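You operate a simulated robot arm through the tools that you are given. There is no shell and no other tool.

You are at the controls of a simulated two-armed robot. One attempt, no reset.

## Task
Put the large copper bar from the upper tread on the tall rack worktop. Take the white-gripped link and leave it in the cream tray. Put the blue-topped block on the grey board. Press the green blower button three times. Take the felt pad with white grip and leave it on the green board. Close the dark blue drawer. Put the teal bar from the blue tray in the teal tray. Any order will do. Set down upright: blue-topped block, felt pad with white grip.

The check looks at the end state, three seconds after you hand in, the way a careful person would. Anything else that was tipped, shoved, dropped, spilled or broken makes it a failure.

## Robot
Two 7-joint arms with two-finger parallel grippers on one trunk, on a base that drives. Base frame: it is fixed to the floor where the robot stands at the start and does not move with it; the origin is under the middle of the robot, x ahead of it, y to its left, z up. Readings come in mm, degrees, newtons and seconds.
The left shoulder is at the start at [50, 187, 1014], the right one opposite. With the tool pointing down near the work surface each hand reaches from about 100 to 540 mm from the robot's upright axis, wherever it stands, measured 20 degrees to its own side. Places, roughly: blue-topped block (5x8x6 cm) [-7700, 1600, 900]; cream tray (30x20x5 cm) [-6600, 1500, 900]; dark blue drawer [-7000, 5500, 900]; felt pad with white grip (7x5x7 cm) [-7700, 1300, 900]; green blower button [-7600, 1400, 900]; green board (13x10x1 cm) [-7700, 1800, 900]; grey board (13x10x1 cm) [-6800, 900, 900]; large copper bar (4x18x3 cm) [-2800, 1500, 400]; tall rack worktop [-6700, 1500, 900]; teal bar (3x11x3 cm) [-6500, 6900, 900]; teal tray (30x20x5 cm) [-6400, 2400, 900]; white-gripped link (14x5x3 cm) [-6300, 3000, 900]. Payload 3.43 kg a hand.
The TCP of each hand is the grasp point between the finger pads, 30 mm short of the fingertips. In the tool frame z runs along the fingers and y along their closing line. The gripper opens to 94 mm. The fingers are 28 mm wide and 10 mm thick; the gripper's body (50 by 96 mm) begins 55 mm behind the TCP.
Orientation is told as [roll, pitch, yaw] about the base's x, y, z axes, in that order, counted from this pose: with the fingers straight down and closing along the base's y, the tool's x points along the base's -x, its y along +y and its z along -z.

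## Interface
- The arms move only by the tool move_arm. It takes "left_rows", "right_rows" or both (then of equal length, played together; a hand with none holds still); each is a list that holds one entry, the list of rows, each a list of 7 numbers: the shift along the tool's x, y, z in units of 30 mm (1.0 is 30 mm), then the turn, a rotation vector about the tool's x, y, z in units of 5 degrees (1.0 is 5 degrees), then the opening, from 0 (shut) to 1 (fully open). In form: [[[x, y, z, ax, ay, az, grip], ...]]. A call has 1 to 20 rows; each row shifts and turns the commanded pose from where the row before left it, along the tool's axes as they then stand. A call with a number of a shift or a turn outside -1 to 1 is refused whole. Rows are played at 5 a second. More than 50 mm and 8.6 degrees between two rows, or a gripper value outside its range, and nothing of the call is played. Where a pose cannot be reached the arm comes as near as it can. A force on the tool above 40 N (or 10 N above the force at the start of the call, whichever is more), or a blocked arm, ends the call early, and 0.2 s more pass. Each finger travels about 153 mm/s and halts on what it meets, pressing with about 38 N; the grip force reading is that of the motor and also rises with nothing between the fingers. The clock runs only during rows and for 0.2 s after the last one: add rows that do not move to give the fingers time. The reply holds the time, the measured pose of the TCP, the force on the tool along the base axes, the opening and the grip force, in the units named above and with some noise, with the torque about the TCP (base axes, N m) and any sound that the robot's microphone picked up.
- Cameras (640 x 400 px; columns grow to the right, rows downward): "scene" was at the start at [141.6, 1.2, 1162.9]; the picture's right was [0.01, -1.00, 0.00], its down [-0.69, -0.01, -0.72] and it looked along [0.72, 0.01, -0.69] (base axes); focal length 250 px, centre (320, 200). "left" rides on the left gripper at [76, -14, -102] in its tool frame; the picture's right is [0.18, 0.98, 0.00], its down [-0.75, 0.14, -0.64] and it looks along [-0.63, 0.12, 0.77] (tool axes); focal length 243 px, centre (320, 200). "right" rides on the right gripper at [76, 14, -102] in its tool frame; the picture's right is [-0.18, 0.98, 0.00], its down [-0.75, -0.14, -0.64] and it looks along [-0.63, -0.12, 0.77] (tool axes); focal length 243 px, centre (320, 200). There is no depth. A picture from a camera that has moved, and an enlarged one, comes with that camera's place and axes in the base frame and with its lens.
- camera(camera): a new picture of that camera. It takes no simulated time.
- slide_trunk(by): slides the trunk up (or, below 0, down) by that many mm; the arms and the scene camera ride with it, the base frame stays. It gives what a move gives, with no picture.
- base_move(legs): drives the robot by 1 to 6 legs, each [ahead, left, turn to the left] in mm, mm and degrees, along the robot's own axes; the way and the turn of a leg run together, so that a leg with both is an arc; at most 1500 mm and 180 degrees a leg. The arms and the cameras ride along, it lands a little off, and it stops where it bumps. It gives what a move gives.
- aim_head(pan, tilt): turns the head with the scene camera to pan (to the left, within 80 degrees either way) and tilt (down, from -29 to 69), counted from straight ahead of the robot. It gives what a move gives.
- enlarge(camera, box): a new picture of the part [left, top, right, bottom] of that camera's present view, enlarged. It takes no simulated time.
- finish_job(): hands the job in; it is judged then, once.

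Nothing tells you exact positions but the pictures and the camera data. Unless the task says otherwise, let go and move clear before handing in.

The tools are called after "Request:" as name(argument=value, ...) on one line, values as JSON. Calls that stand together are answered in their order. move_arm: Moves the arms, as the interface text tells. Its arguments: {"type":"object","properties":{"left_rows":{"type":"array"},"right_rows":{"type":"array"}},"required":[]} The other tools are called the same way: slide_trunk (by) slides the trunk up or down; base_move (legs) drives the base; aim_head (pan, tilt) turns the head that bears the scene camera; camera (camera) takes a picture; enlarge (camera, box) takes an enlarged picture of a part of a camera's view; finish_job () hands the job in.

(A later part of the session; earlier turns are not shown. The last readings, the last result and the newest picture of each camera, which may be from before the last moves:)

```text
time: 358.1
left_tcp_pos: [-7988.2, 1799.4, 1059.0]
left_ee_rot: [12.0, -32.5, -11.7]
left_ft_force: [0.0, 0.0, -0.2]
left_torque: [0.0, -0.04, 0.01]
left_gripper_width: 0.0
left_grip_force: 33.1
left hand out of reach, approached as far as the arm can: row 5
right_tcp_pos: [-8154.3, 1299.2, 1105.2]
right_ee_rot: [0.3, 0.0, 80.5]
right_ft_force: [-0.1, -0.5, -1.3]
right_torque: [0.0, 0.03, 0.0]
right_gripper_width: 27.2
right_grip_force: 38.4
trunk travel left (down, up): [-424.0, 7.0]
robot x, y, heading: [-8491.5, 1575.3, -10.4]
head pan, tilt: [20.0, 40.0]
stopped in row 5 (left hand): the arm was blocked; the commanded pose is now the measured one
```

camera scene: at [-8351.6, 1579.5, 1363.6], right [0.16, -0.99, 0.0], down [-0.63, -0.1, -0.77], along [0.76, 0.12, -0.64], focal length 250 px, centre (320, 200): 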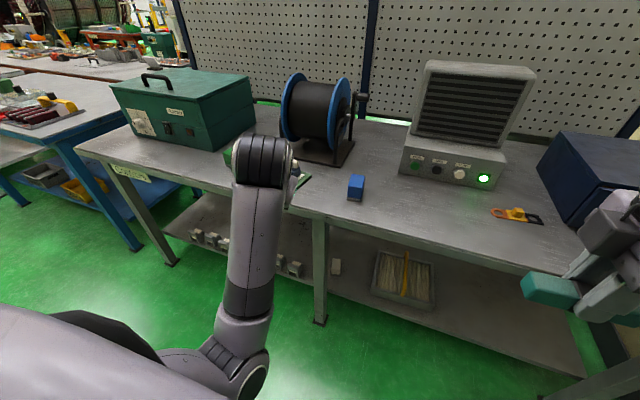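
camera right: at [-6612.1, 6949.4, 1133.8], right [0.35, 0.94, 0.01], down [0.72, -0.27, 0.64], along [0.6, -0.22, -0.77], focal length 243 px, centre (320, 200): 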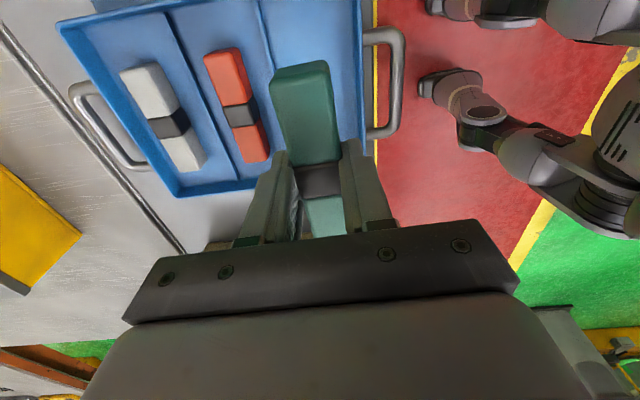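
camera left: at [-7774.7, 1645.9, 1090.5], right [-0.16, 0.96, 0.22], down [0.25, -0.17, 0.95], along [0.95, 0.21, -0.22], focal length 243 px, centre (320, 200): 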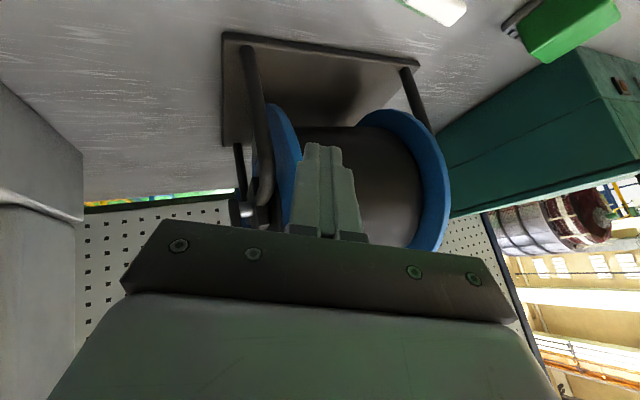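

Request:
move_arm(left_rows=[[[-0.84, -0.1, 0.53, 0, 0, 0, 0], [-0.84, -0.1, 0.53, 0, 0, 0, 0], [0, 0, 0, 0, 0, 0, 0]]])

Request:
camera(camera="scene")

```text
time: 358.9
left_tcp_pos: [-7930.8, 1787.3, 1058.8]
left_ee_rot: [12.0, -32.7, -11.9]
left_ft_force: [-0.1, -0.4, -0.6]
left_torque: [0.01, 0.01, 0.0]
left_gripper_width: 0.1
left_grip_force: 33.4
right_tcp_pos: [-8153.8, 1299.0, 1106.3]
right_ee_rot: [0.3, 0.0, 80.5]
right_ft_force: [-0.7, 0.3, -1.3]
right_torque: [-0.01, 0.02, 0.0]
right_gripper_width: 27.5
right_grip_force: 38.0
trunk travel left (down, up): [-424.0, 7.0]
robot x, y, heading: [-8495.6, 1577.7, -10.8]
head pan, tilt: [20.0, 40.0]
```

```text
taken
camera scene: at [-8351.8, 1579.6, 1363.5], right [0.16, -0.99, 0.0], down [-0.63, -0.1, -0.77], along [0.76, 0.12, -0.64], focal length 250 px, centre (320, 200)
```

scene: 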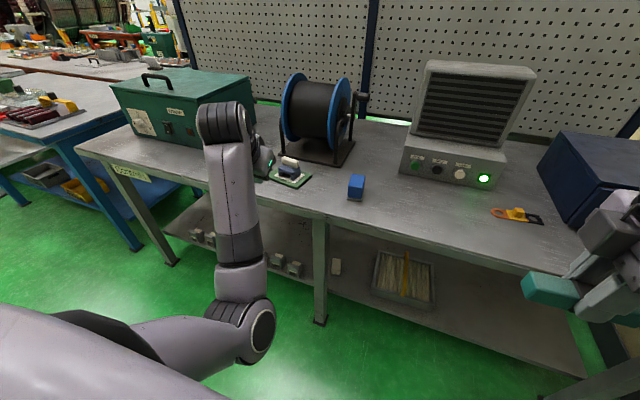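

Request:
move_arm(left_rows=[[[0, 0, 0, 0.8, 0, 0, 0], [0, 0, 0, 0.8, 0, 0, 0], [0, 0, 0, 0.8, 0, 0, 0]]])

```text
time: 359.7
left_tcp_pos: [-7929.1, 1786.9, 1057.8]
left_ee_rot: [0.0, -32.6, -11.8]
left_ft_force: [-0.2, -0.4, -0.7]
left_torque: [0.04, 0.0, 0.03]
left_gripper_width: 0.0
left_grip_force: 33.2
right_tcp_pos: [-8152.9, 1299.2, 1106.9]
right_ee_rot: [0.3, 0.0, 80.5]
right_ft_force: [0.3, 0.0, -1.1]
right_torque: [0.01, -0.01, 0.01]
right_gripper_width: 27.4
right_grip_force: 38.1
trunk travel left (down, up): [-424.0, 7.0]
robot x, y, heading: [-8494.0, 1577.7, -10.7]
head pan, tilt: [20.0, 40.0]
```

Request:
move_arm(left_rows=[[[0, 0, 0, 0, 0.9, 0, 0], [0, 0, 0, 0, 0.9, 0, 0], [0, 0, 0, 0, 0.9, 0, 0], [0, 0, 0, 0, 0.9, 0, 0]]])

Request:
camera(camera="scene")

```text
time: 360.7
left_tcp_pos: [-7927.2, 1810.9, 1054.9]
left_ee_rot: [1.7, -14.1, -9.9]
left_ft_force: [-0.1, -0.4, 0.0]
left_torque: [-0.01, 0.02, 0.0]
left_gripper_width: 0.2
left_grip_force: 32.6
left hand out of reach, approached as far as the arm can: row 4
right_tcp_pos: [-8152.3, 1297.9, 1104.7]
right_ee_rot: [0.4, -0.1, 80.5]
right_ft_force: [-0.1, -0.3, -1.2]
right_torque: [0.01, -0.01, -0.01]
right_gripper_width: 27.3
right_grip_force: 38.0
trunk travel left (down, up): [-424.0, 7.0]
robot x, y, heading: [-8494.9, 1574.5, -10.7]
head pan, tilt: [20.0, 40.0]
```

```text
taken
camera scene: at [-8351.5, 1579.5, 1363.5], right [0.16, -0.99, 0.0], down [-0.63, -0.1, -0.77], along [0.76, 0.12, -0.64], focal length 250 px, centre (320, 200)
```

scene: 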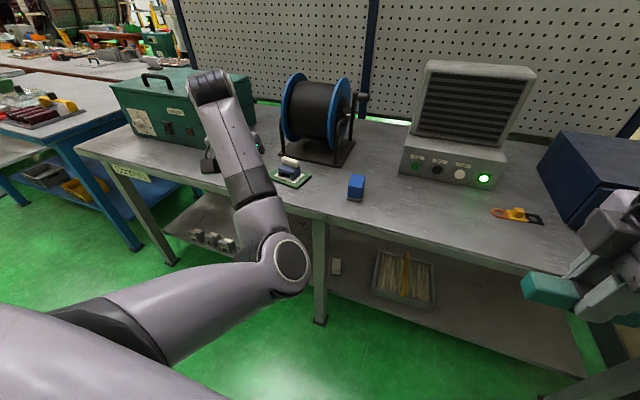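

The elbow has swung to the inner side. I back off a bit more for free space, and try turning the hand about its vertical axis to swing the elbow outward again.

Request:
base_move(legs=[[-250, 0, 0]])

Request:
move_arm(left_rows=[[[0, 0, 0, 0, 0, 1, 0], [0, 0, 0, 0, 0, 1, 0], [0, 0, 0, 0, 0, 1, 0], [0, 0, 0, 0, 0, 1, 0], [0, 0, 0, 0, 0, 1, 0], [0, 0, 0, 0, 0, 1, 0], [0, 0, 0, 0, 0, 1, 0], [0, 0, 0, 0, 0, 1, 0]]])

Request:
camera(camera="scene")

```text
time: 362.5
left_tcp_pos: [-8168.8, 1855.4, 1059.9]
left_ee_rot: [1.3, -14.8, -10.0]
left_ft_force: [-0.2, -0.2, 0.0]
left_torque: [-0.03, -0.02, 0.02]
left_gripper_width: 0.0
left_grip_force: 32.8
right_tcp_pos: [-8396.9, 1343.2, 1106.4]
right_ee_rot: [0.3, 0.1, 80.3]
right_ft_force: [0.7, 0.1, -2.3]
right_torque: [-0.03, 0.0, -0.02]
right_gripper_width: 27.2
right_grip_force: 38.7
trunk travel left (down, up): [-424.0, 7.0]
robot x, y, heading: [-8737.1, 1620.0, -10.9]
head pan, tilt: [20.0, 40.0]
```

```text
time: 364.3
left_tcp_pos: [-8168.0, 1857.5, 1059.0]
left_ee_rot: [10.7, -10.3, -50.7]
left_ft_force: [0.0, 0.0, 0.4]
left_torque: [-0.03, 0.0, 0.0]
left_gripper_width: 0.0
left_grip_force: 32.3
right_tcp_pos: [-8396.7, 1344.0, 1106.5]
right_ee_rot: [0.3, 0.0, 80.5]
right_ft_force: [0.3, 0.4, -1.2]
right_torque: [-0.01, 0.02, 0.02]
right_gripper_width: 27.1
right_grip_force: 37.6
trunk travel left (down, up): [-424.0, 7.0]
robot x, y, heading: [-8739.3, 1622.2, -10.9]
head pan, tilt: [20.0, 40.0]
```

```text
taken
camera scene: at [-8594.4, 1625.4, 1363.5], right [0.16, -0.99, 0.0], down [-0.63, -0.1, -0.77], along [0.76, 0.12, -0.64], focal length 250 px, centre (320, 200)
```

scene: 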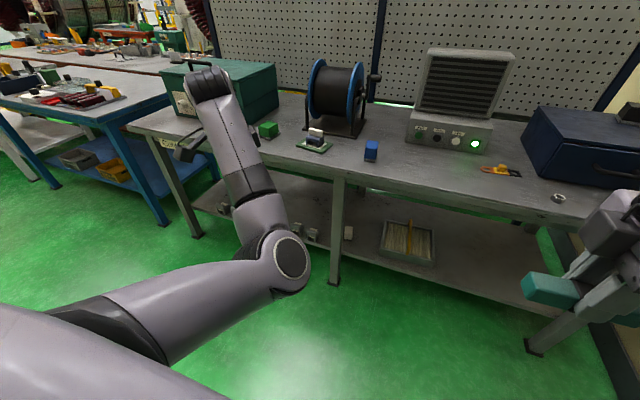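

Turning alone doesn't move the elbow. I turn the hand back and instead tilt it so the fingers point inward, which should force the elbow to the outside.

Request:
move_arm(left_rows=[[[0, 0, 0, 0, 0, -1, 0], [0, 0, 0, 0, 0, -1, 0], [0, 0, 0, 0, 0, -1, 0], [0, 0, 0, 0, 0, -1, 0], [0, 0, 0, 0, 0, -1, 0], [0, 0, 0, 0, 0, -1, 0], [0, 0, 0, 0, 0, -1, 0], [0, 0, 0, 0, 0, -1, 0], [0, 0, 0, 1, 0, 0, 0], [0, 0, 0, 1, 0, 0, 0], [0, 0, 0, 1, 0, 0, 0], [0, 0, 0, 1, 0, 0, 0], [0, 0, 0, 1, 0, 0, 0], [0, 0, 0, 1, 0, 0, 0]]])

Request:
camera(camera="scene")

```text
time: 367.3
left_tcp_pos: [-8168.4, 1855.2, 1060.0]
left_ee_rot: [-28.9, -14.8, -9.9]
left_ft_force: [-0.2, 0.1, -0.3]
left_torque: [-0.01, 0.01, 0.01]
left_gripper_width: 0.0
left_grip_force: 32.6
right_tcp_pos: [-8397.2, 1343.9, 1106.2]
right_ee_rot: [0.3, -0.1, 80.3]
right_ft_force: [0.7, 0.3, -2.0]
right_torque: [0.03, 0.01, -0.02]
right_gripper_width: 27.1
right_grip_force: 37.5
trunk travel left (down, up): [-424.0, 7.0]
robot x, y, heading: [-8733.6, 1621.0, -10.8]
head pan, tilt: [20.0, 40.0]
```

```text
taken
camera scene: at [-8594.4, 1625.6, 1363.5], right [0.16, -0.99, 0.0], down [-0.63, -0.1, -0.77], along [0.76, 0.12, -0.64], focal length 250 px, centre (320, 200)
```

scene: 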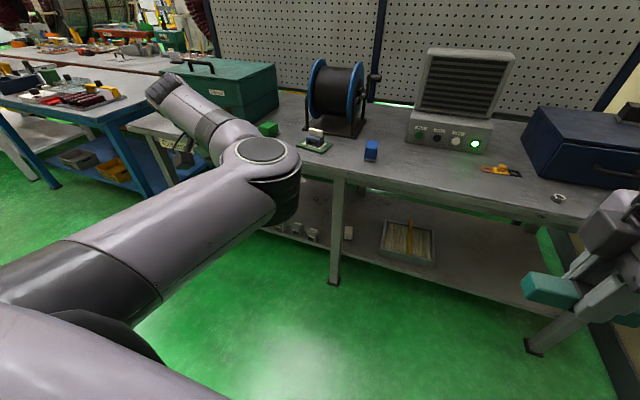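

The elbow is swinging up as hoped. I continue in the same direction.

Request:
move_arm(left_rows=[[[0, 0, 0, 1, 0, 0, 0], [0, 0, 0, 1, 0, 0, 0], [0, 0, 0, 1, 0, 0, 0], [0, 0, 0, 1, 0, 0, 0], [0, 0, 0, 0, 1, 0, 0], [0, 0, 0, 0, 1, 0, 0], [0, 0, 0, 0, 1, 0, 0]]])

Request:
camera(camera="scene")

```text
time: 368.9
left_tcp_pos: [-8167.7, 1856.5, 1059.4]
left_ee_rot: [-46.8, -4.5, -21.3]
left_ft_force: [0.2, 0.1, -0.5]
left_torque: [-0.02, 0.0, 0.0]
left_gripper_width: 0.0
left_grip_force: 33.0
right_tcp_pos: [-8396.4, 1343.3, 1105.9]
right_ee_rot: [0.4, 0.1, 80.5]
right_ft_force: [0.2, -0.4, -2.2]
right_torque: [0.0, -0.02, 0.0]
right_gripper_width: 27.3
right_grip_force: 38.0
trunk travel left (down, up): [-424.0, 7.0]
robot x, y, heading: [-8741.7, 1619.5, -10.7]
head pan, tilt: [20.0, 40.0]
```

```text
taken
camera scene: at [-8594.3, 1625.5, 1363.5], right [0.16, -0.99, 0.0], down [-0.63, -0.1, -0.77], along [0.76, 0.12, -0.64], focal length 250 px, centre (320, 200)
```

scene: 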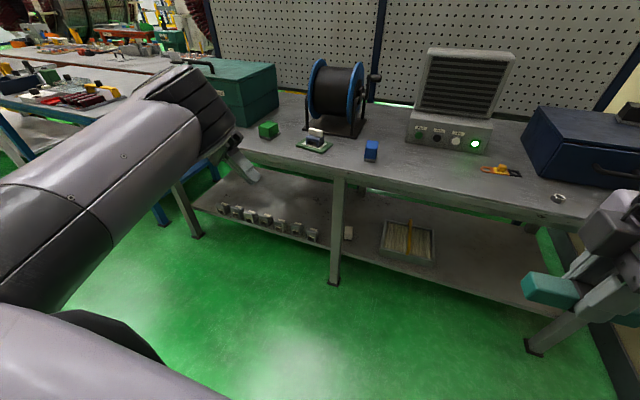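

The elbow is now up and to the outside. I bring the hand back to vertical gradually.

Request:
move_arm(left_rows=[[[0, 0, 0, -0.94, 0, 0, 0], [0, 0, 0, -0.94, 0, 0, 0], [0, 0, 0, -0.94, 0, 0, 0], [0, 0, 0, -0.94, 0, 0, 0], [0, 0, 0, -0.94, 0, 0, 0], [0, 0, 0, -0.94, 0, 0, 0]]])

Request:
camera(camera="scene")

```text
time: 370.3
left_tcp_pos: [-8168.1, 1854.7, 1060.2]
left_ee_rot: [-18.5, -4.7, -21.2]
left_ft_force: [0.5, -0.5, 0.4]
left_torque: [-0.01, 0.0, -0.01]
left_gripper_width: 0.3
left_grip_force: 33.0
right_tcp_pos: [-8396.1, 1344.6, 1106.4]
right_ee_rot: [0.4, 0.1, 80.5]
right_ft_force: [-1.2, 0.3, -2.2]
right_torque: [-0.01, -0.01, 0.01]
right_gripper_width: 27.3
right_grip_force: 38.2
trunk travel left (down, up): [-424.0, 7.0]
robot x, y, heading: [-8736.7, 1622.8, -10.7]
head pan, tilt: [20.0, 40.0]
```

```text
taken
camera scene: at [-8594.5, 1625.2, 1363.5], right [0.16, -0.99, 0.0], down [-0.63, -0.1, -0.77], along [0.76, 0.12, -0.64], focal length 250 px, centre (320, 200)
```

scene: 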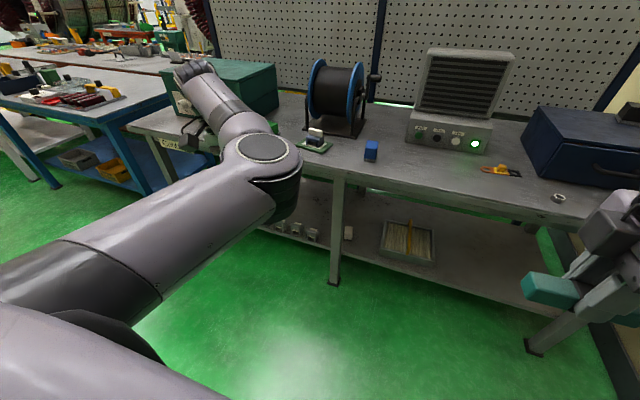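

It reverses symmetrically, so I tilt again and, while the elbow is outside, carry the hand inward and back to its usual place before levelling it.

Request:
move_arm(left_rows=[[[0, 0, 0, 0.94, 0, 0, 0], [0, 0, 0, 0.94, 0, 0, 0], [0, 0, 0, 0.94, 0, 0, 0], [0, 0, 0, 0.94, 0, 0, 0], [0, 0, 0, 0.94, 0, 0, 0], [0, 0, 0, 0.94, 0, 0, 0], [0.455, -0.853, 0.862, 0, 0, 0, 0], [0.455, -0.853, 0.862, 0, 0, 0, 0], [0.455, -0.853, 0.862, 0, 0, 0, 0], [0.455, -0.853, 0.862, 0, 0, 0, 0], [0, 0, 0, 0, 0, 0, 0]]])

Request:
camera(camera="scene")

```text
time: 372.7
left_tcp_pos: [-8270.4, 1752.8, 1049.5]
left_ee_rot: [-47.6, -3.4, -18.9]
left_ft_force: [0.1, -0.6, -1.1]
left_torque: [0.01, 0.0, 0.03]
left_gripper_width: 0.0
left_grip_force: 32.8
right_tcp_pos: [-8395.9, 1343.8, 1106.4]
right_ee_rot: [0.4, 0.0, 80.4]
right_ft_force: [1.2, 0.4, -2.3]
right_torque: [0.01, 0.02, 0.03]
right_gripper_width: 27.2
right_grip_force: 38.1
trunk travel left (down, up): [-424.0, 7.0]
robot x, y, heading: [-8733.9, 1622.0, -10.8]
head pan, tilt: [20.0, 40.0]
```

```text
taken
camera scene: at [-8594.1, 1625.6, 1363.5], right [0.16, -0.99, 0.0], down [-0.63, -0.1, -0.77], along [0.76, 0.12, -0.64], focal length 250 px, centre (320, 200)
```

scene: 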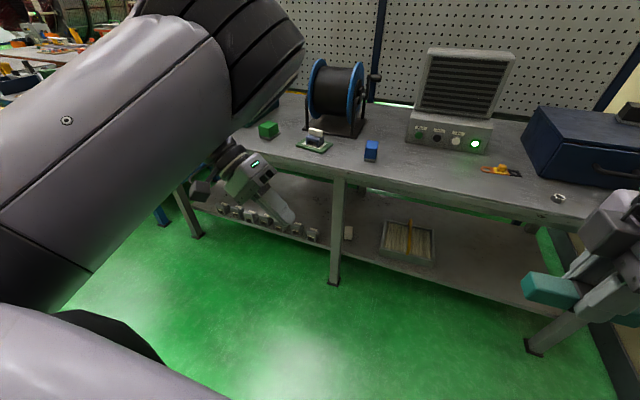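

Request:
move_arm(left_rows=[[[0.27, -0.06, 0.77, 0, 0, 0, 0], [0.27, -0.06, 0.77, 0, 0, 0, 0], [0.27, -0.06, 0.77, 0, 0, 0, 0], [0.27, -0.06, 0.77, 0, 0, 0, 0], [0, 0, 0, 0, 0, 0, 0]]])

Request:
camera(camera="scene")

```text
time: 373.9
left_tcp_pos: [-8298.3, 1722.7, 999.2]
left_ee_rot: [-48.1, -5.3, -18.8]
left_ft_force: [-0.7, 0.5, -1.2]
left_torque: [-0.04, -0.03, 0.01]
left_gripper_width: 0.0
left_grip_force: 32.6
left hand out of reach, approached as far as the arm can: row 3, 4
right_tcp_pos: [-8396.6, 1343.7, 1105.7]
right_ee_rot: [0.3, 0.1, 80.4]
right_ft_force: [-0.8, -0.5, -1.3]
right_torque: [-0.01, 0.03, -0.02]
right_gripper_width: 27.3
right_grip_force: 38.0
trunk travel left (down, up): [-424.0, 7.0]
robot x, y, heading: [-8738.9, 1623.0, -11.0]
head pan, tilt: [20.0, 40.0]
```

```text
taken
camera scene: at [-8594.6, 1625.4, 1363.5], right [0.16, -0.99, 0.0], down [-0.63, -0.1, -0.77], along [0.76, 0.12, -0.64], focal length 250 px, centre (320, 200)
```

scene: 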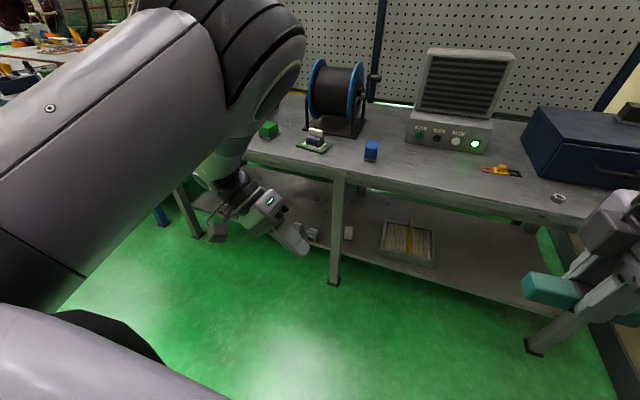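

Request:
move_arm(left_rows=[[[0, 0, 0, -0.96, 0, 0, 0], [0, 0, 0, -0.96, 0, 0, 0], [0, 0, 0, -0.96, 0, 0, 0], [0, 0, 0, -0.96, 0, 0, 0], [0, 0, 0, -0.96, 0, 0, 0], [0, 0, 0, 0, 0, 0, 0]]])

Request:
camera(camera="scene")

```text
time: 375.3
left_tcp_pos: [-8274.8, 1786.6, 983.9]
left_ee_rot: [-24.4, -3.4, -18.1]
left_ft_force: [0.4, 0.2, -0.3]
left_torque: [0.01, -0.04, 0.01]
left_gripper_width: 0.0
left_grip_force: 33.3
left hand out of reach, approached as far as the arm can: row 1, 2, 3, 4, 5
right_tcp_pos: [-8396.4, 1343.6, 1106.0]
right_ee_rot: [0.5, 0.0, 80.4]
right_ft_force: [-0.7, 0.9, -2.0]
right_torque: [0.0, -0.01, 0.0]
right_gripper_width: 27.3
right_grip_force: 37.9
trunk travel left (down, up): [-424.0, 7.0]
robot x, y, heading: [-8737.5, 1620.4, -10.7]
head pan, tilt: [20.0, 40.0]
```

```text
taken
camera scene: at [-8594.4, 1625.4, 1363.5], right [0.16, -0.99, 0.0], down [-0.63, -0.1, -0.77], along [0.76, 0.12, -0.64], focal length 250 px, centre (320, 200)
```

scene: 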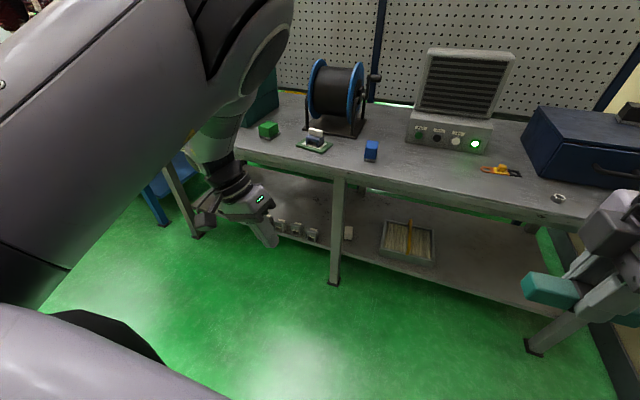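

Request:
move_arm(left_rows=[[[0.06, 0.41, 0.9, 0, 0, 0, 0], [0.06, 0.41, 0.9, 0, 0, 0, 0], [0.06, 0.41, 0.9, 0, 0, 0, 0], [0.06, 0.41, 0.9, 0, 0, 0, 0], [0, 0, 0, 0, 0, 0, 0]]])

Request:
camera(camera="scene")

```text
time: 376.5
left_tcp_pos: [-8266.3, 1778.5, 873.8]
left_ee_rot: [-22.9, -4.9, -20.2]
left_ft_force: [-0.3, -0.8, 0.3]
left_torque: [0.02, -0.01, -0.03]
left_gripper_width: 0.2
left_grip_force: 33.1
right_tcp_pos: [-8396.7, 1343.9, 1106.5]
right_ee_rot: [0.3, 0.0, 80.3]
right_ft_force: [-0.1, 0.1, -0.8]
right_torque: [0.0, -0.02, 0.02]
right_gripper_width: 27.3
right_grip_force: 37.8
trunk travel left (down, up): [-424.0, 7.0]
robot x, y, heading: [-8737.9, 1622.5, -10.8]
head pan, tilt: [20.0, 40.0]
```

```text
taken
camera scene: at [-8594.5, 1625.5, 1363.5], right [0.16, -0.99, 0.0], down [-0.63, -0.1, -0.77], along [0.76, 0.12, -0.64], focal length 250 px, centre (320, 200)
```

scene: 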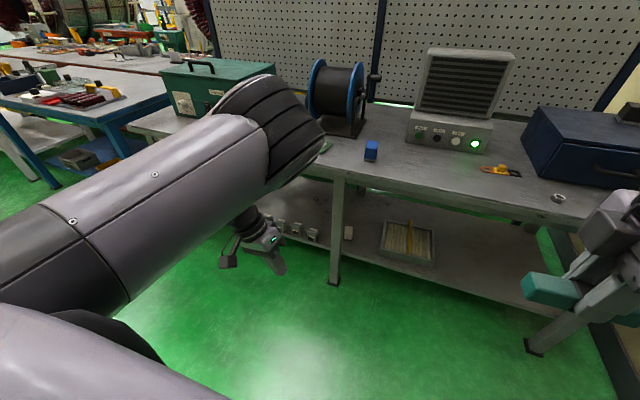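

Request:
move_arm(left_rows=[[[0, 0, 0, -0.92, 0, 0, 0], [0, 0, 0, -0.92, 0, 0, 0], [0, 0, 0, -0.92, 0, 0, 0], [0, 0, 0, -0.92, 0, 0, 0], [0, 0, 0, -0.92, 0, 0, 0], [0, 0, 0, 0, 0.95, 0, 0], [0, 0, 0, 0, 0, -0.95, 0], [0, 0, 0, 0, 0, -0.95, 0], [0, 0, 0, 0, 0, 0, 0]]])

Request:
camera(camera="scene")

```text
time: 378.5
left_tcp_pos: [-8235.0, 1828.7, 863.9]
left_ee_rot: [0.0, 0.0, -10.4]
left_ft_force: [-0.7, 1.4, 0.3]
left_torque: [-0.01, -0.03, 0.04]
left_gripper_width: 0.0
left_grip_force: 32.8
left hand out of reach, approached as far as the arm can: row 2, 3, 4, 5
right_tcp_pos: [-8395.4, 1344.5, 1105.4]
right_ee_rot: [0.5, -0.1, 80.4]
right_ft_force: [-0.5, 0.9, -1.8]
right_torque: [-0.02, 0.03, 0.05]
right_gripper_width: 27.2
right_grip_force: 38.0
trunk travel left (down, up): [-424.0, 7.0]
robot x, y, heading: [-8738.3, 1623.1, -10.8]
head pan, tilt: [20.0, 40.0]
```

```text
taken
camera scene: at [-8594.4, 1625.4, 1363.5], right [0.16, -0.99, 0.0], down [-0.63, -0.1, -0.77], along [0.76, 0.12, -0.64], focal length 250 px, centre (320, 200)
```

scene: 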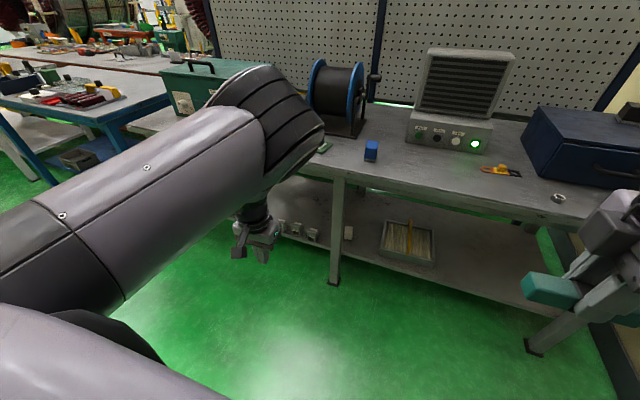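

The hand is vertical again, now with the elbow raised. I test moving it inward and a little back to see whether the arm relaxes to its usual posture.

Request:
move_arm(left_rows=[[[0.3, -0.9, 0, 0, 0, 0, 0], [0.3, -0.9, 0, 0, 0, 0, 0], [0.3, -0.9, 0, 0, 0, 0, 0], [0.3, -0.9, 0, 0, 0, 0, 0], [0, 0, 0, 0, 0, 0, 0]]])

Request:
camera(camera="scene")

```text
time: 379.7
left_tcp_pos: [-8223.4, 1807.5, 843.7]
left_ee_rot: [0.1, 0.0, -10.8]
left_ft_force: [0.2, 0.5, 0.1]
left_torque: [0.01, 0.0, -0.03]
left_gripper_width: 0.2
left_grip_force: 33.1
left hand out of reach, approached as far as the arm can: row 1, 2, 3, 4
right_tcp_pos: [-8396.8, 1342.2, 1105.7]
right_ee_rot: [0.4, 0.0, 80.4]
right_ft_force: [0.9, 0.2, -1.3]
right_torque: [0.0, 0.0, 0.0]
right_gripper_width: 27.3
right_grip_force: 38.0
trunk travel left (down, up): [-424.0, 7.0]
robot x, y, heading: [-8736.8, 1620.0, -10.7]
head pan, tilt: [20.0, 40.0]
```

```text
taken
camera scene: at [-8594.5, 1625.5, 1363.5], right [0.16, -0.99, 0.0], down [-0.63, -0.1, -0.77], along [0.76, 0.12, -0.64], focal length 250 px, centre (320, 200)
```

scene: 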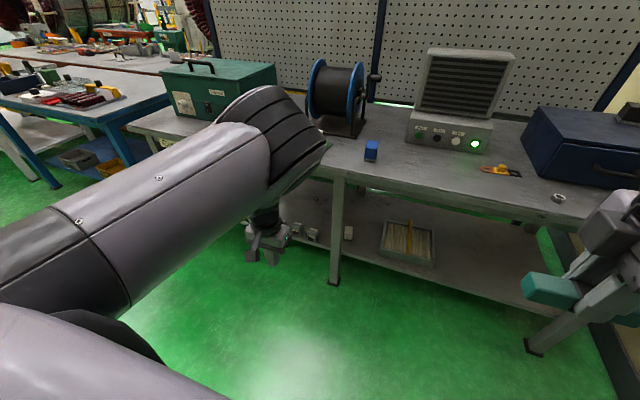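

Request:
move_arm(left_rows=[[[0, 0, 1, 0, 0, 0, 0], [0, 0, 1, 0, 0, 0, 0], [0, 0, 1, 0, 0, 0, 0], [0, 0, 1, 0, 0, 0, 0], [0, -0.9, 0, 0, 0, 0, 0], [0, -0.9, 0, 0, 0, 0, 0], [0, -0.9, 0, 0, 0, 0, 0], [0, -0.9, 0, 0, 0, 0, 0], [0, 0, 0, 0, 0, 0, 0]]])

Request:
camera(camera="scene")

```text
time: 381.7
left_tcp_pos: [-8217.4, 1717.4, 711.6]
left_ee_rot: [0.5, -0.3, -10.5]
left_ft_force: [-0.1, -0.2, 0.8]
left_torque: [0.01, -0.03, -0.02]
left_gripper_width: 0.0
left_grip_force: 33.1
left hand out of reach, approached as far as the arm can: row 7, 8
right_tcp_pos: [-8395.6, 1343.7, 1106.3]
right_ee_rot: [0.4, 0.0, 80.3]
right_ft_force: [-0.1, -0.6, -1.7]
right_torque: [0.0, 0.01, 0.01]
right_gripper_width: 27.4
right_grip_force: 38.1
trunk travel left (down, up): [-424.0, 7.0]
robot x, y, heading: [-8739.5, 1625.5, -11.0]
head pan, tilt: [20.0, 40.0]
```

```text
taken
camera scene: at [-8594.4, 1625.5, 1363.5], right [0.16, -0.99, 0.0], down [-0.63, -0.1, -0.77], along [0.76, 0.12, -0.64], focal length 250 px, centre (320, 200)
```

scene: 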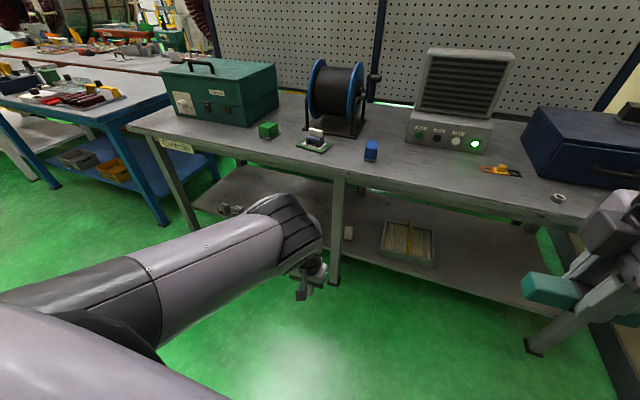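

The arm now looks as in its usual posture (elbow outside). I draw the hand back and raise it to confirm it follows normally.

Request:
move_arm(left_rows=[[[0.9, 0, 0, 0, 0, 0, 0], [0.9, 0, 0, 0, 0, 0, 0], [0.9, 0, 0, 0, 0, 0, 0], [0.9, 0, 0, 0, 0, 0, 0], [0.9, 0, 0, 0, 0, 0, 0], [0, 0, -0.9, 0, 0, 0, 0], [0, 0, -0.9, 0, 0, 0, 0], [0, 0, -0.9, 0, 0, 0, 0], [0, 0, -0.9, 0, 0, 0, 0], [0, 0, -0.9, 0, 0, 0, 0], [0, 0, 0, 0, 0, 0, 0]]])

Request:
camera(camera="scene")

```text
time: 384.1
left_tcp_pos: [-8259.7, 1813.7, 778.1]
left_ee_rot: [0.2, 0.3, -11.1]
left_ft_force: [-0.5, -0.5, -1.2]
left_torque: [0.0, -0.03, 0.0]
left_gripper_width: 0.3
left_grip_force: 32.8
left hand out of reach, approached as far as the arm can: row 1, 2, 3, 4, 5, 6, 7, 8, 9, 10
right_tcp_pos: [-8396.1, 1344.5, 1106.5]
right_ee_rot: [0.4, 0.0, 80.4]
right_ft_force: [0.3, 0.3, -1.1]
right_torque: [0.02, 0.01, 0.01]
right_gripper_width: 27.3
right_grip_force: 37.8
trunk travel left (down, up): [-424.0, 7.0]
robot x, y, heading: [-8735.2, 1625.4, -10.6]
head pan, tilt: [20.0, 40.0]
```

```text
taken
camera scene: at [-8594.3, 1625.5, 1363.5], right [0.16, -0.99, 0.0], down [-0.63, -0.1, -0.77], along [0.76, 0.12, -0.64], focal length 250 px, centre (320, 200)
```

scene: 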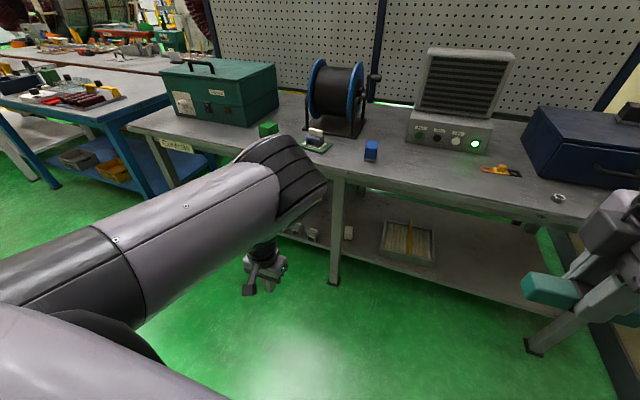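

The arm is still in a raised-elbow posture that limits it. I'll untangle it by stretching it forward: first pitching the hand forward in free space.

Request:
move_arm(left_rows=[[[0, 0, 0, 0, -1, 0, 0], [0, 0, 0, 0, -1, 0, 0], [0, 0, 0, 0, -1, 0, 0], [0, 0, 0, 0, -1, 0, 0], [0, 0, 0, 0, -1, 0, 0], [0, 0, 0, 0, -1, 0, 0], [0, 0, 0, 0, -1, 0, 0], [0, 0, 0, 0, -1, 0, 0], [0, 0, 0, 0, -1, 0, 0]]])

Request:
camera(camera="scene")

```text
time: 386.1
left_tcp_pos: [-8240.0, 1840.6, 770.8]
left_ee_rot: [0.7, -45.4, -11.3]
left_ft_force: [0.1, 0.2, 0.4]
left_torque: [-0.01, 0.01, 0.0]
left_gripper_width: 0.1
left_grip_force: 32.7
left hand out of reach, approached as far as the arm can: row 1, 2, 3, 4, 5, 7
right_tcp_pos: [-8396.3, 1343.8, 1105.5]
right_ee_rot: [0.4, -0.1, 80.4]
right_ft_force: [-0.3, 0.2, -1.4]
right_torque: [0.03, -0.02, -0.01]
right_gripper_width: 27.2
right_grip_force: 38.3
trunk travel left (down, up): [-424.0, 7.0]
robot x, y, heading: [-8739.0, 1625.1, -10.5]
head pan, tilt: [20.0, 40.0]
```

```text
taken
camera scene: at [-8594.4, 1625.5, 1363.5], right [0.16, -0.99, 0.0], down [-0.63, -0.1, -0.77], along [0.76, 0.12, -0.64], focal length 250 px, centre (320, 200)
```

scene: 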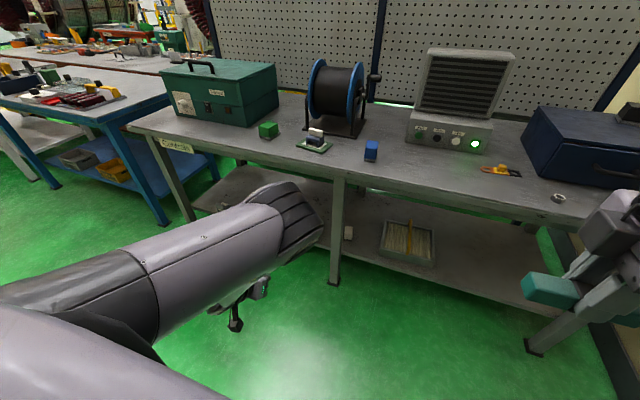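

Request:
move_arm(left_rows=[[[-1, 0, 0, 0, 0, 0, 0], [-1, 0, 0, 0, 0, 0, 0], [-1, 0, 0, 0, 0, 0, 0], [-1, 0, 0, 0, 0, 0, 0], [-1, 0, 0, 0, 0, 0, 0], [-1, 0, 0, 0, 0, 0, 0], [0, 0, 0, 0, 0, 0, 0]]])

Request:
camera(camera="scene")

```text
time: 387.7
left_tcp_pos: [-8120.0, 1812.4, 893.1]
left_ee_rot: [0.1, -44.5, -10.9]
left_ft_force: [0.0, -1.7, 0.4]
left_torque: [0.05, 0.0, -0.04]
left_gripper_width: 0.0
left_grip_force: 32.9
right_tcp_pos: [-8395.9, 1344.8, 1105.9]
right_ee_rot: [0.5, 0.1, 80.4]
right_ft_force: [-0.6, -0.2, -2.4]
right_torque: [0.0, -0.01, 0.0]
right_gripper_width: 27.3
right_grip_force: 38.8
trunk travel left (down, up): [-424.0, 7.0]
robot x, y, heading: [-8737.7, 1623.3, -11.0]
head pan, tilt: [20.0, 40.0]
```

```text
taken
camera scene: at [-8594.4, 1625.5, 1363.5], right [0.16, -0.99, 0.0], down [-0.63, -0.1, -0.77], along [0.76, 0.12, -0.64], focal length 250 px, centre (320, 200)
```

scene: 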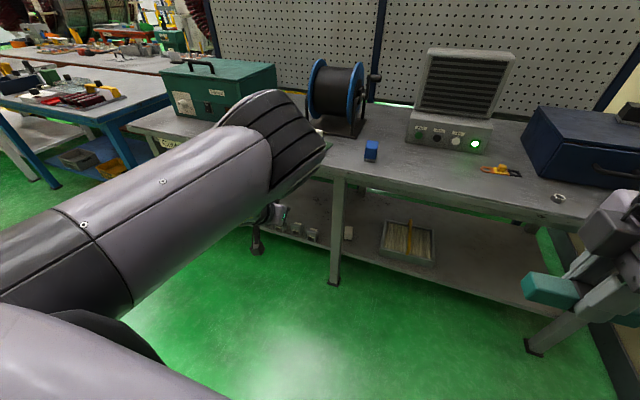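

Request:
move_arm(left_rows=[[[-1, 0, 0, 0, 0, 0, 0], [-1, 0, 0, 0, 0, 0, 0], [-1, 0, 0, 0, 0, 0, 0], [-1, 0, 0, 0, 0, 0, 0], [-1, 0, 0, 0, 0, 0, 0], [0, 0, 0, 0, 0, 0, 0]]])

Request:
camera(camera="scene")

```text
time: 389.1
left_tcp_pos: [-8014.5, 1791.7, 1002.8]
left_ee_rot: [0.2, -44.9, -11.1]
left_ft_force: [0.1, 0.7, 0.1]
left_torque: [-0.02, 0.04, 0.01]
left_gripper_width: 0.0
left_grip_force: 32.8
right_tcp_pos: [-8395.7, 1343.6, 1106.2]
right_ee_rot: [0.3, 0.1, 80.3]
right_ft_force: [0.1, -0.6, -1.4]
right_torque: [0.01, 0.01, 0.0]
right_gripper_width: 27.2
right_grip_force: 38.5
trunk travel left (down, up): [-424.0, 7.0]
robot x, y, heading: [-8736.6, 1620.0, -10.8]
head pan, tilt: [20.0, 40.0]
```

```text
taken
camera scene: at [-8594.4, 1625.5, 1363.5], right [0.16, -0.99, 0.0], down [-0.63, -0.1, -0.77], along [0.76, 0.12, -0.64], focal length 250 px, centre (320, 200)
```

scene: 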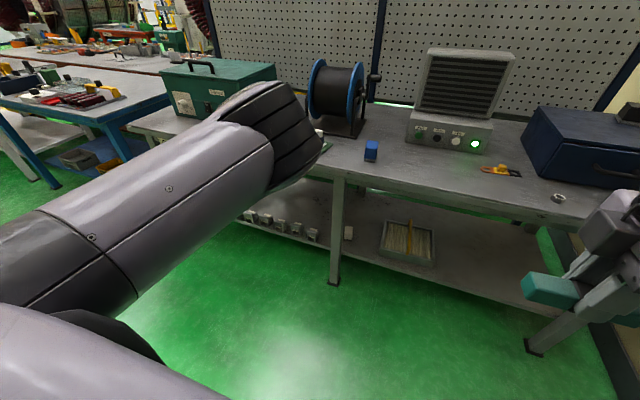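

Request:
move_arm(left_rows=[[[0, 0, 0, 0, -1, 0, 0], [0, 0, 0, 0, -1, 0, 0], [0, 0, 0, 0, -1, 0, 0], [0, 0, 0, 0, -1, 0, 0], [0, 0, 0, 0, -1, 0, 0], [0, 0, 0, 0, -1, 0, 0], [0, 0, 0, 0, -1, 0, 0], [0, 0, 0, 0, -1, 0, 0], [-1, 0, 0, 0, 0, 0, 0], [-1, 0, 0, 0, 0, 0, 0], [-1, 0, 0, 0, 0, 0, 0], [0, 0, 0, 0, 0, 0, 0]]])

Request:
camera(camera="scene")

```text
time: 391.7
left_tcp_pos: [-8007.5, 1795.3, 1084.1]
left_ee_rot: [0.1, -84.4, -10.6]
left_ft_force: [-0.4, 0.1, -0.3]
left_torque: [-0.01, -0.02, 0.02]
left_gripper_width: 0.0
left_grip_force: 33.2
right_tcp_pos: [-8395.7, 1343.7, 1105.8]
right_ee_rot: [0.3, 0.0, 80.3]
right_ft_force: [0.4, -0.9, -1.4]
right_torque: [0.0, 0.0, 0.0]
right_gripper_width: 27.4
right_grip_force: 37.7
trunk travel left (down, up): [-424.0, 7.0]
robot x, y, heading: [-8738.7, 1623.1, -10.8]
head pan, tilt: [20.0, 40.0]
```

```text
taken
camera scene: at [-8594.2, 1625.5, 1363.5], right [0.16, -0.99, 0.0], down [-0.63, -0.1, -0.77], along [0.76, 0.12, -0.64], focal length 250 px, centre (320, 200)
```

scene: 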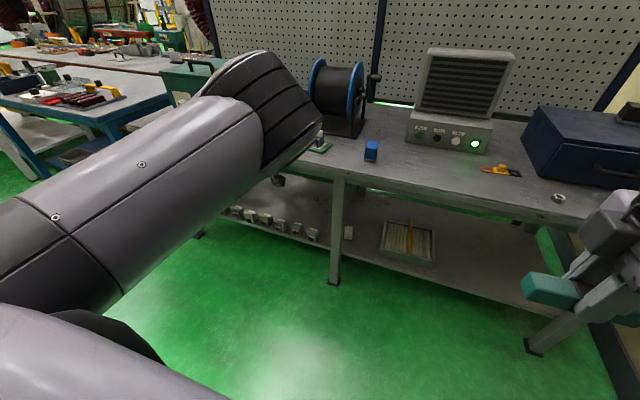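

Request:
move_arm(left_rows=[[[-0.4, 0, 0.9, 0, 0, 0, 0], [-0.4, 0, 0.9, 0, 0, 0, 0], [-0.4, 0, 0.9, 0, 0, 0, 0], [-0.4, 0, 0.9, 0, 0, 0, 0], [0, 0, 0, 0, 0, 0, 0]]])

Request:
camera(camera="scene")

```text
time: 392.9
left_tcp_pos: [-7896.8, 1757.6, 1128.1]
left_ee_rot: [2.7, -85.0, -14.5]
left_ft_force: [-0.1, 0.3, 0.7]
left_torque: [0.0, 0.01, 0.03]
left_gripper_width: 0.0
left_grip_force: 32.8
right_tcp_pos: [-8396.5, 1344.2, 1106.9]
right_ee_rot: [0.3, -0.1, 80.4]
right_ft_force: [0.4, 1.0, -2.4]
right_torque: [0.0, 0.01, -0.01]
right_gripper_width: 27.3
right_grip_force: 38.0
trunk travel left (down, up): [-424.0, 7.0]
robot x, y, heading: [-8735.3, 1622.5, -10.6]
head pan, tilt: [20.0, 40.0]
```

```text
taken
camera scene: at [-8594.6, 1625.1, 1363.5], right [0.16, -0.99, 0.0], down [-0.63, -0.1, -0.77], along [0.76, 0.12, -0.64], focal length 250 px, centre (320, 200)
```

scene: 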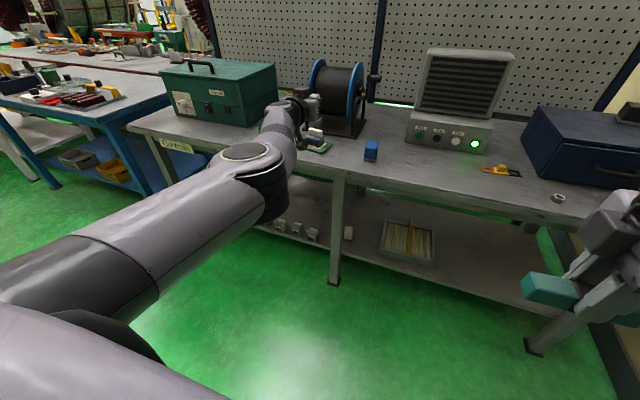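

The arm is now almost straight with the hand pointing forward. Rolling the hand about its own axis here should roll the whole arm and bring the elbow back to the outside.

Request:
move_arm(left_rows=[[[0, 0, 0, 0, 0, -1, 0], [0, 0, 0, 0, 0, -1, 0], [0, 0, 0, 0, 0, -1, 0], [0, 0, 0, 0, 0, -1, 0], [0, 0, 0, 0, 0, -1, 0], [0, 0, 0, 0, 0, -1, 0], [0, 0, 0, 0, 0, -1, 0], [0, 0, 0, 0, 0, -1, 0], [0, 0, 0, 0, 0, -1, 0], [0, 0, 0, 0, 0, -1, 0], [0, 0, 0, 0, 0, -1, 0], [0, 0, 0, 0, 0, -1, 0], [0, 0, 0, 0, 0, -1, 0], [0, 0, 0, 0, 0, -1, 0], [0, 0, 0, 0, 0, -1, 0], [0, 0, 0, 0, 0, -1, 0], [0, 0, 0, 0, 0, -1, 0], [0, 0, 0, 0, 0, -1, 0]]])

Request:
camera(camera="scene")

```text
time: 396.7
left_tcp_pos: [-7897.8, 1759.0, 1128.9]
left_ee_rot: [-84.9, -0.2, 78.4]
left_ft_force: [0.3, 0.0, -0.5]
left_torque: [0.0, -0.02, -0.03]
left_gripper_width: 0.0
left_grip_force: 32.5
right_tcp_pos: [-8396.5, 1344.0, 1106.1]
right_ee_rot: [0.4, 0.0, 80.4]
right_ft_force: [-1.3, 0.3, -1.9]
right_torque: [0.01, -0.02, -0.01]
right_gripper_width: 27.4
right_grip_force: 37.9
trunk travel left (down, up): [-424.0, 7.0]
robot x, y, heading: [-8733.4, 1622.7, -10.8]
head pan, tilt: [20.0, 40.0]
```

```text
taken
camera scene: at [-8594.4, 1625.4, 1363.5], right [0.16, -0.99, 0.0], down [-0.63, -0.1, -0.77], along [0.76, 0.12, -0.64], focal length 250 px, centre (320, 200)
```

scene: 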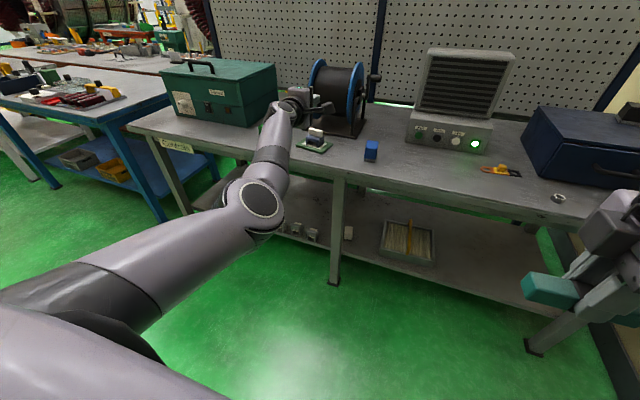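

The elbow went down, the wrong way round; I roll the other way, well past the starting point.

Request:
move_arm(left_rows=[[[0, 0, 0, 0, 0, 1, 0], [0, 0, 0, 0, 0, 1, 0], [0, 0, 0, 0, 0, 1, 0], [0, 0, 0, 0, 0, 1, 0], [0, 0, 0, 0, 0, 1, 0], [0, 0, 0, 0, 0, 1, 0], [0, 0, 0, 0, 0, 1, 0], [0, 0, 0, 0, 0, 1, 0], [0, 0, 0, 0, 0, 1, 0], [0, 0, 0, 0, 0, 1, 0], [0, 0, 0, 0, 0, 1, 0], [0, 0, 0, 0, 0, 1, 0], [0, 0, 0, 0, 0, 1, 0], [0, 0, 0, 0, 0, 1, 0], [0, 0, 0, 0, 0, 1, 0], [0, 0, 0, 0, 0, 1, 0], [0, 0, 0, 0, 0, 1, 0], [0, 0, 0, 0, 0, 1, 0], [0, 0, 0, 0, 0, 1, 0], [0, 0, 0, 0, 0, 1, 0]]])

Request:
move_arm(left_rows=[[[0, 0, 0, 0, 0, 1, 0], [0, 0, 0, 0, 0, 1, 0], [0, 0, 0, 0, 0, 1, 0], [0, 0, 0, 0, 0, 1, 0], [0, 0, 0, 0, 0, 1, 0], [0, 0, 0, 0, 0, 1, 0], [0, 0, 0, 0, 0, 1, 0], [0, 0, 0, 0, 0, 1, 0], [0, 0, 0, 0, 0, 1, 0], [0, 0, 0, 0, 0, 1, 0], [0, 0, 0, 0, 0, 1, 0], [0, 0, 0, 0, 0, 1, 0], [0, 0, 0, 0, 0, 1, 0], [0, 0, 0, 0, 0, 1, 0], [0, 0, 0, 0, 0, 1, 0], [0, 0, 0, 0, 0, 1, 0]]])

Request:
camera(camera="scene")

```text
time: 400.9
left_tcp_pos: [-7898.1, 1760.4, 1129.2]
left_ee_rot: [63.5, -78.5, -75.7]
left_ft_force: [-0.3, 0.1, 0.3]
left_torque: [0.0, 0.0, 0.0]
left_gripper_width: 0.0
left_grip_force: 33.2
right_tcp_pos: [-8396.6, 1343.9, 1106.0]
right_ee_rot: [0.3, -0.1, 80.4]
right_ft_force: [-0.7, 0.2, -1.3]
right_torque: [0.0, 0.0, -0.01]
right_gripper_width: 27.3
right_grip_force: 37.7
trunk travel left (down, up): [-424.0, 7.0]
robot x, y, heading: [-8738.0, 1620.8, -10.9]
head pan, tilt: [20.0, 40.0]
```

```text
time: 404.3
left_tcp_pos: [-7897.7, 1759.0, 1130.1]
left_ee_rot: [84.9, 0.3, -101.7]
left_ft_force: [-0.1, 0.2, 0.0]
left_torque: [-0.01, 0.02, 0.0]
left_gripper_width: 0.2
left_grip_force: 32.8
right_tcp_pos: [-8396.2, 1345.5, 1105.6]
right_ee_rot: [0.4, 0.0, 80.4]
right_ft_force: [0.7, 0.0, -1.3]
right_torque: [0.01, 0.05, 0.04]
right_gripper_width: 26.9
right_grip_force: 38.3
trunk travel left (down, up): [-424.0, 7.0]
robot x, y, heading: [-8738.4, 1620.7, -10.9]
head pan, tilt: [20.0, 40.0]
```

```text
taken
camera scene: at [-8594.4, 1625.5, 1363.5], right [0.16, -0.99, 0.0], down [-0.63, -0.1, -0.77], along [0.76, 0.12, -0.64], focal length 250 px, centre (320, 200)
```

scene: 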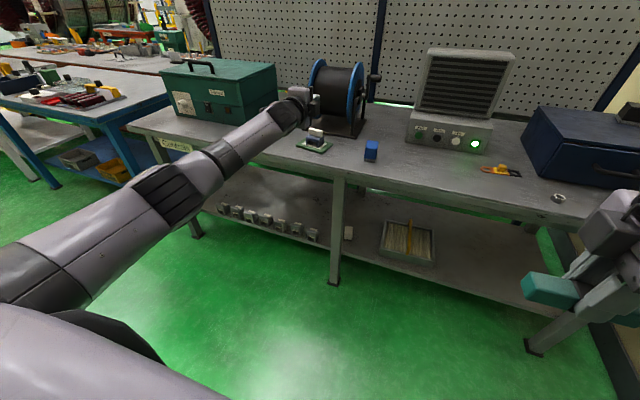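

That worked: the elbow has rolled to the outer-upper side. I retract the hand now so the elbow bends outward, before rolling the hand back.

Request:
move_arm(left_rows=[[[0, 0, -1, 0, 0, 0, 0], [0, 0, -1, 0, 0, 0, 0], [0, 0, -1, 0, 0, 0, 0], [0, 0, -1, 0, 0, 0, 0], [0, 0, -1, 0, 0, 0, 0], [0, 0, -1, 0, 0, 0, 0], [0, 0, 0, 0, 0, 0, 0]]])

Request:
camera(camera="scene")

```text
time: 405.9
left_tcp_pos: [-8073.3, 1795.0, 1144.9]
left_ee_rot: [84.9, 0.3, -101.6]
left_ft_force: [-1.2, 0.5, 0.0]
left_torque: [0.01, 0.02, 0.0]
left_gripper_width: 0.0
left_grip_force: 33.5
right_tcp_pos: [-8397.2, 1342.7, 1106.1]
right_ee_rot: [0.4, 0.0, 80.3]
right_ft_force: [-0.2, 0.3, -1.5]
right_torque: [-0.01, -0.01, -0.01]
right_gripper_width: 27.2
right_grip_force: 38.6
trunk travel left (down, up): [-424.0, 7.0]
robot x, y, heading: [-8737.3, 1621.4, -10.7]
head pan, tilt: [20.0, 40.0]
```

```text
taken
camera scene: at [-8594.2, 1625.3, 1363.5], right [0.16, -0.99, 0.0], down [-0.63, -0.1, -0.77], along [0.76, 0.12, -0.64], focal length 250 px, centre (320, 200)
```

scene: 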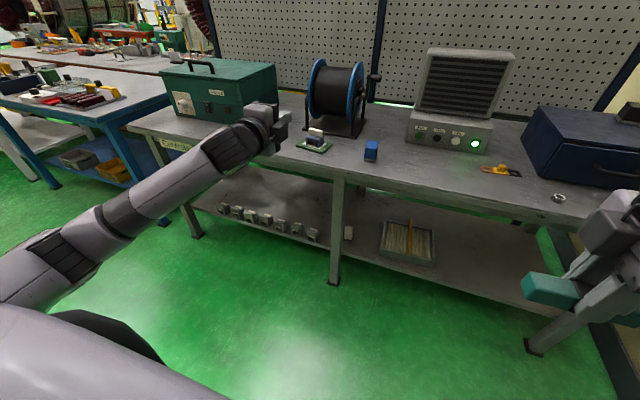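

The elbow is outside again. I roll the hand back to its normal orientation.

Request:
move_arm(left_rows=[[[0, 0, -0.5, 0, 0, -1, 0], [0, 0, -0.5, 0, 0, -1, 0], [0, 0, -0.5, 0, 0, -1, 0], [0, 0, 0, 0, 0, -1, 0], [0, 0, 0, 0, 0, -1, 0], [0, 0, 0, 0, 0, -1, 0], [0, 0, 0, 0, 0, -1, 0], [0, 0, 0, 0, 0, -1, 0], [0, 0, 0, 0, 0, -1, 0], [0, 0, 0, 0, 0, -1, 0], [0, 0, 0, 0, 0, -1, 0], [0, 0, 0, 0, 0, -1, 0], [0, 0, 0, 0, 0, -1, 0], [0, 0, 0, 0, 0, -1, 0], [0, 0, 0, 0, 0, -1, 0], [0, 0, 0, 0, 0, -1, 0], [0, 0, 0, 0, 0, -1, 0], [0, 0, 0, 0, 0, -1, 0]]])

Request:
camera(camera="scene")

```text
time: 409.7
left_tcp_pos: [-8118.2, 1804.7, 1150.1]
left_ee_rot: [1.6, -84.9, -13.4]
left_ft_force: [0.4, 0.6, -0.4]
left_torque: [0.0, -0.04, 0.03]
left_gripper_width: 0.0
left_grip_force: 33.5
right_tcp_pos: [-8396.2, 1342.5, 1105.5]
right_ee_rot: [0.4, -0.1, 80.4]
right_ft_force: [0.0, 0.2, -1.6]
right_torque: [-0.01, -0.01, -0.03]
right_gripper_width: 27.5
right_grip_force: 38.3
trunk travel left (down, up): [-424.0, 7.0]
robot x, y, heading: [-8733.6, 1621.9, -10.9]
head pan, tilt: [20.0, 40.0]
```

```text
taken
camera scene: at [-8594.4, 1625.4, 1363.5], right [0.16, -0.99, 0.0], down [-0.63, -0.1, -0.77], along [0.76, 0.12, -0.64], focal length 250 px, centre (320, 200)
```

scene: 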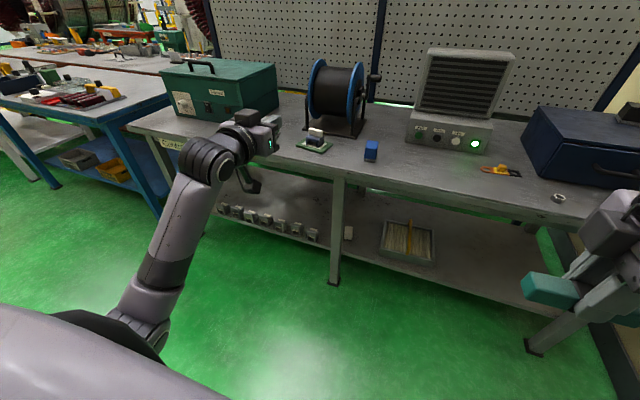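

To keep the elbow outside while the hand comes down, I roll it 60° first, then swing it from pointing forward to pointing down about the wrist.

Request:
move_arm(left_rows=[[[0, 0, 0, 0, 0, 1, 0], [0, 0, 0, 0, 0, 1, 0], [0, 0, 0, 0, 0, 1, 0], [0, 0, 0, 0, 0, 1, 0], [0, 0, 0, 0, 0, 1, 0], [0, 0, 0, 0, 0, 1, 0], [0, 0, 0, 0, 0, 1, 0], [0, 0, 0, 0, 0, 1, 0], [0, 0, 0, 0, 0, 1, 0], [0, 0, 0, 0, 0, 1, 0], [0, 0, 0, 0, 0, 1, 0], [0, 0, 0, 0, 0, 1, 0], [0.29, -0.5, 0, 0.866, 0.5, 0, 0], [0.29, -0.5, 0, 0.866, 0.5, 0, 0], [0.29, -0.5, 0, 0.866, 0.5, 0, 0], [0.29, -0.5, 0, 0.866, 0.5, 0, 0], [0.29, -0.5, 0, 0.866, 0.5, 0, 0], [0.29, -0.5, 0, 0.866, 0.5, 0, 0]]])

Request:
camera(camera="scene")

```text
time: 413.5
left_tcp_pos: [-8146.6, 1812.1, 1051.9]
left_ee_rot: [51.0, -23.9, -83.3]
left_ft_force: [0.0, 0.8, 0.2]
left_torque: [0.0, -0.02, 0.01]
left_gripper_width: 0.0
left_grip_force: 32.9
right_tcp_pos: [-8395.9, 1343.7, 1106.7]
right_ee_rot: [0.3, 0.0, 80.3]
right_ft_force: [-0.3, 0.8, -2.4]
right_torque: [0.01, -0.02, 0.0]
right_gripper_width: 27.5
right_grip_force: 38.3
trunk travel left (down, up): [-424.0, 7.0]
robot x, y, heading: [-8733.0, 1620.7, -10.7]
head pan, tilt: [20.0, 40.0]
```

```text
taken
camera scene: at [-8594.4, 1625.5, 1363.5], right [0.16, -0.99, 0.0], down [-0.63, -0.1, -0.77], along [0.76, 0.12, -0.64], focal length 250 px, centre (320, 200)
```

scene: 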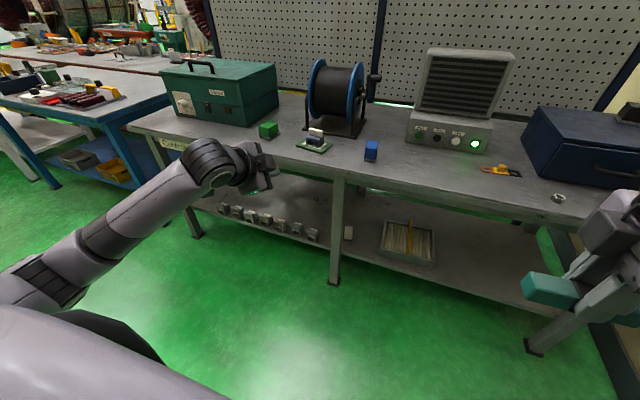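

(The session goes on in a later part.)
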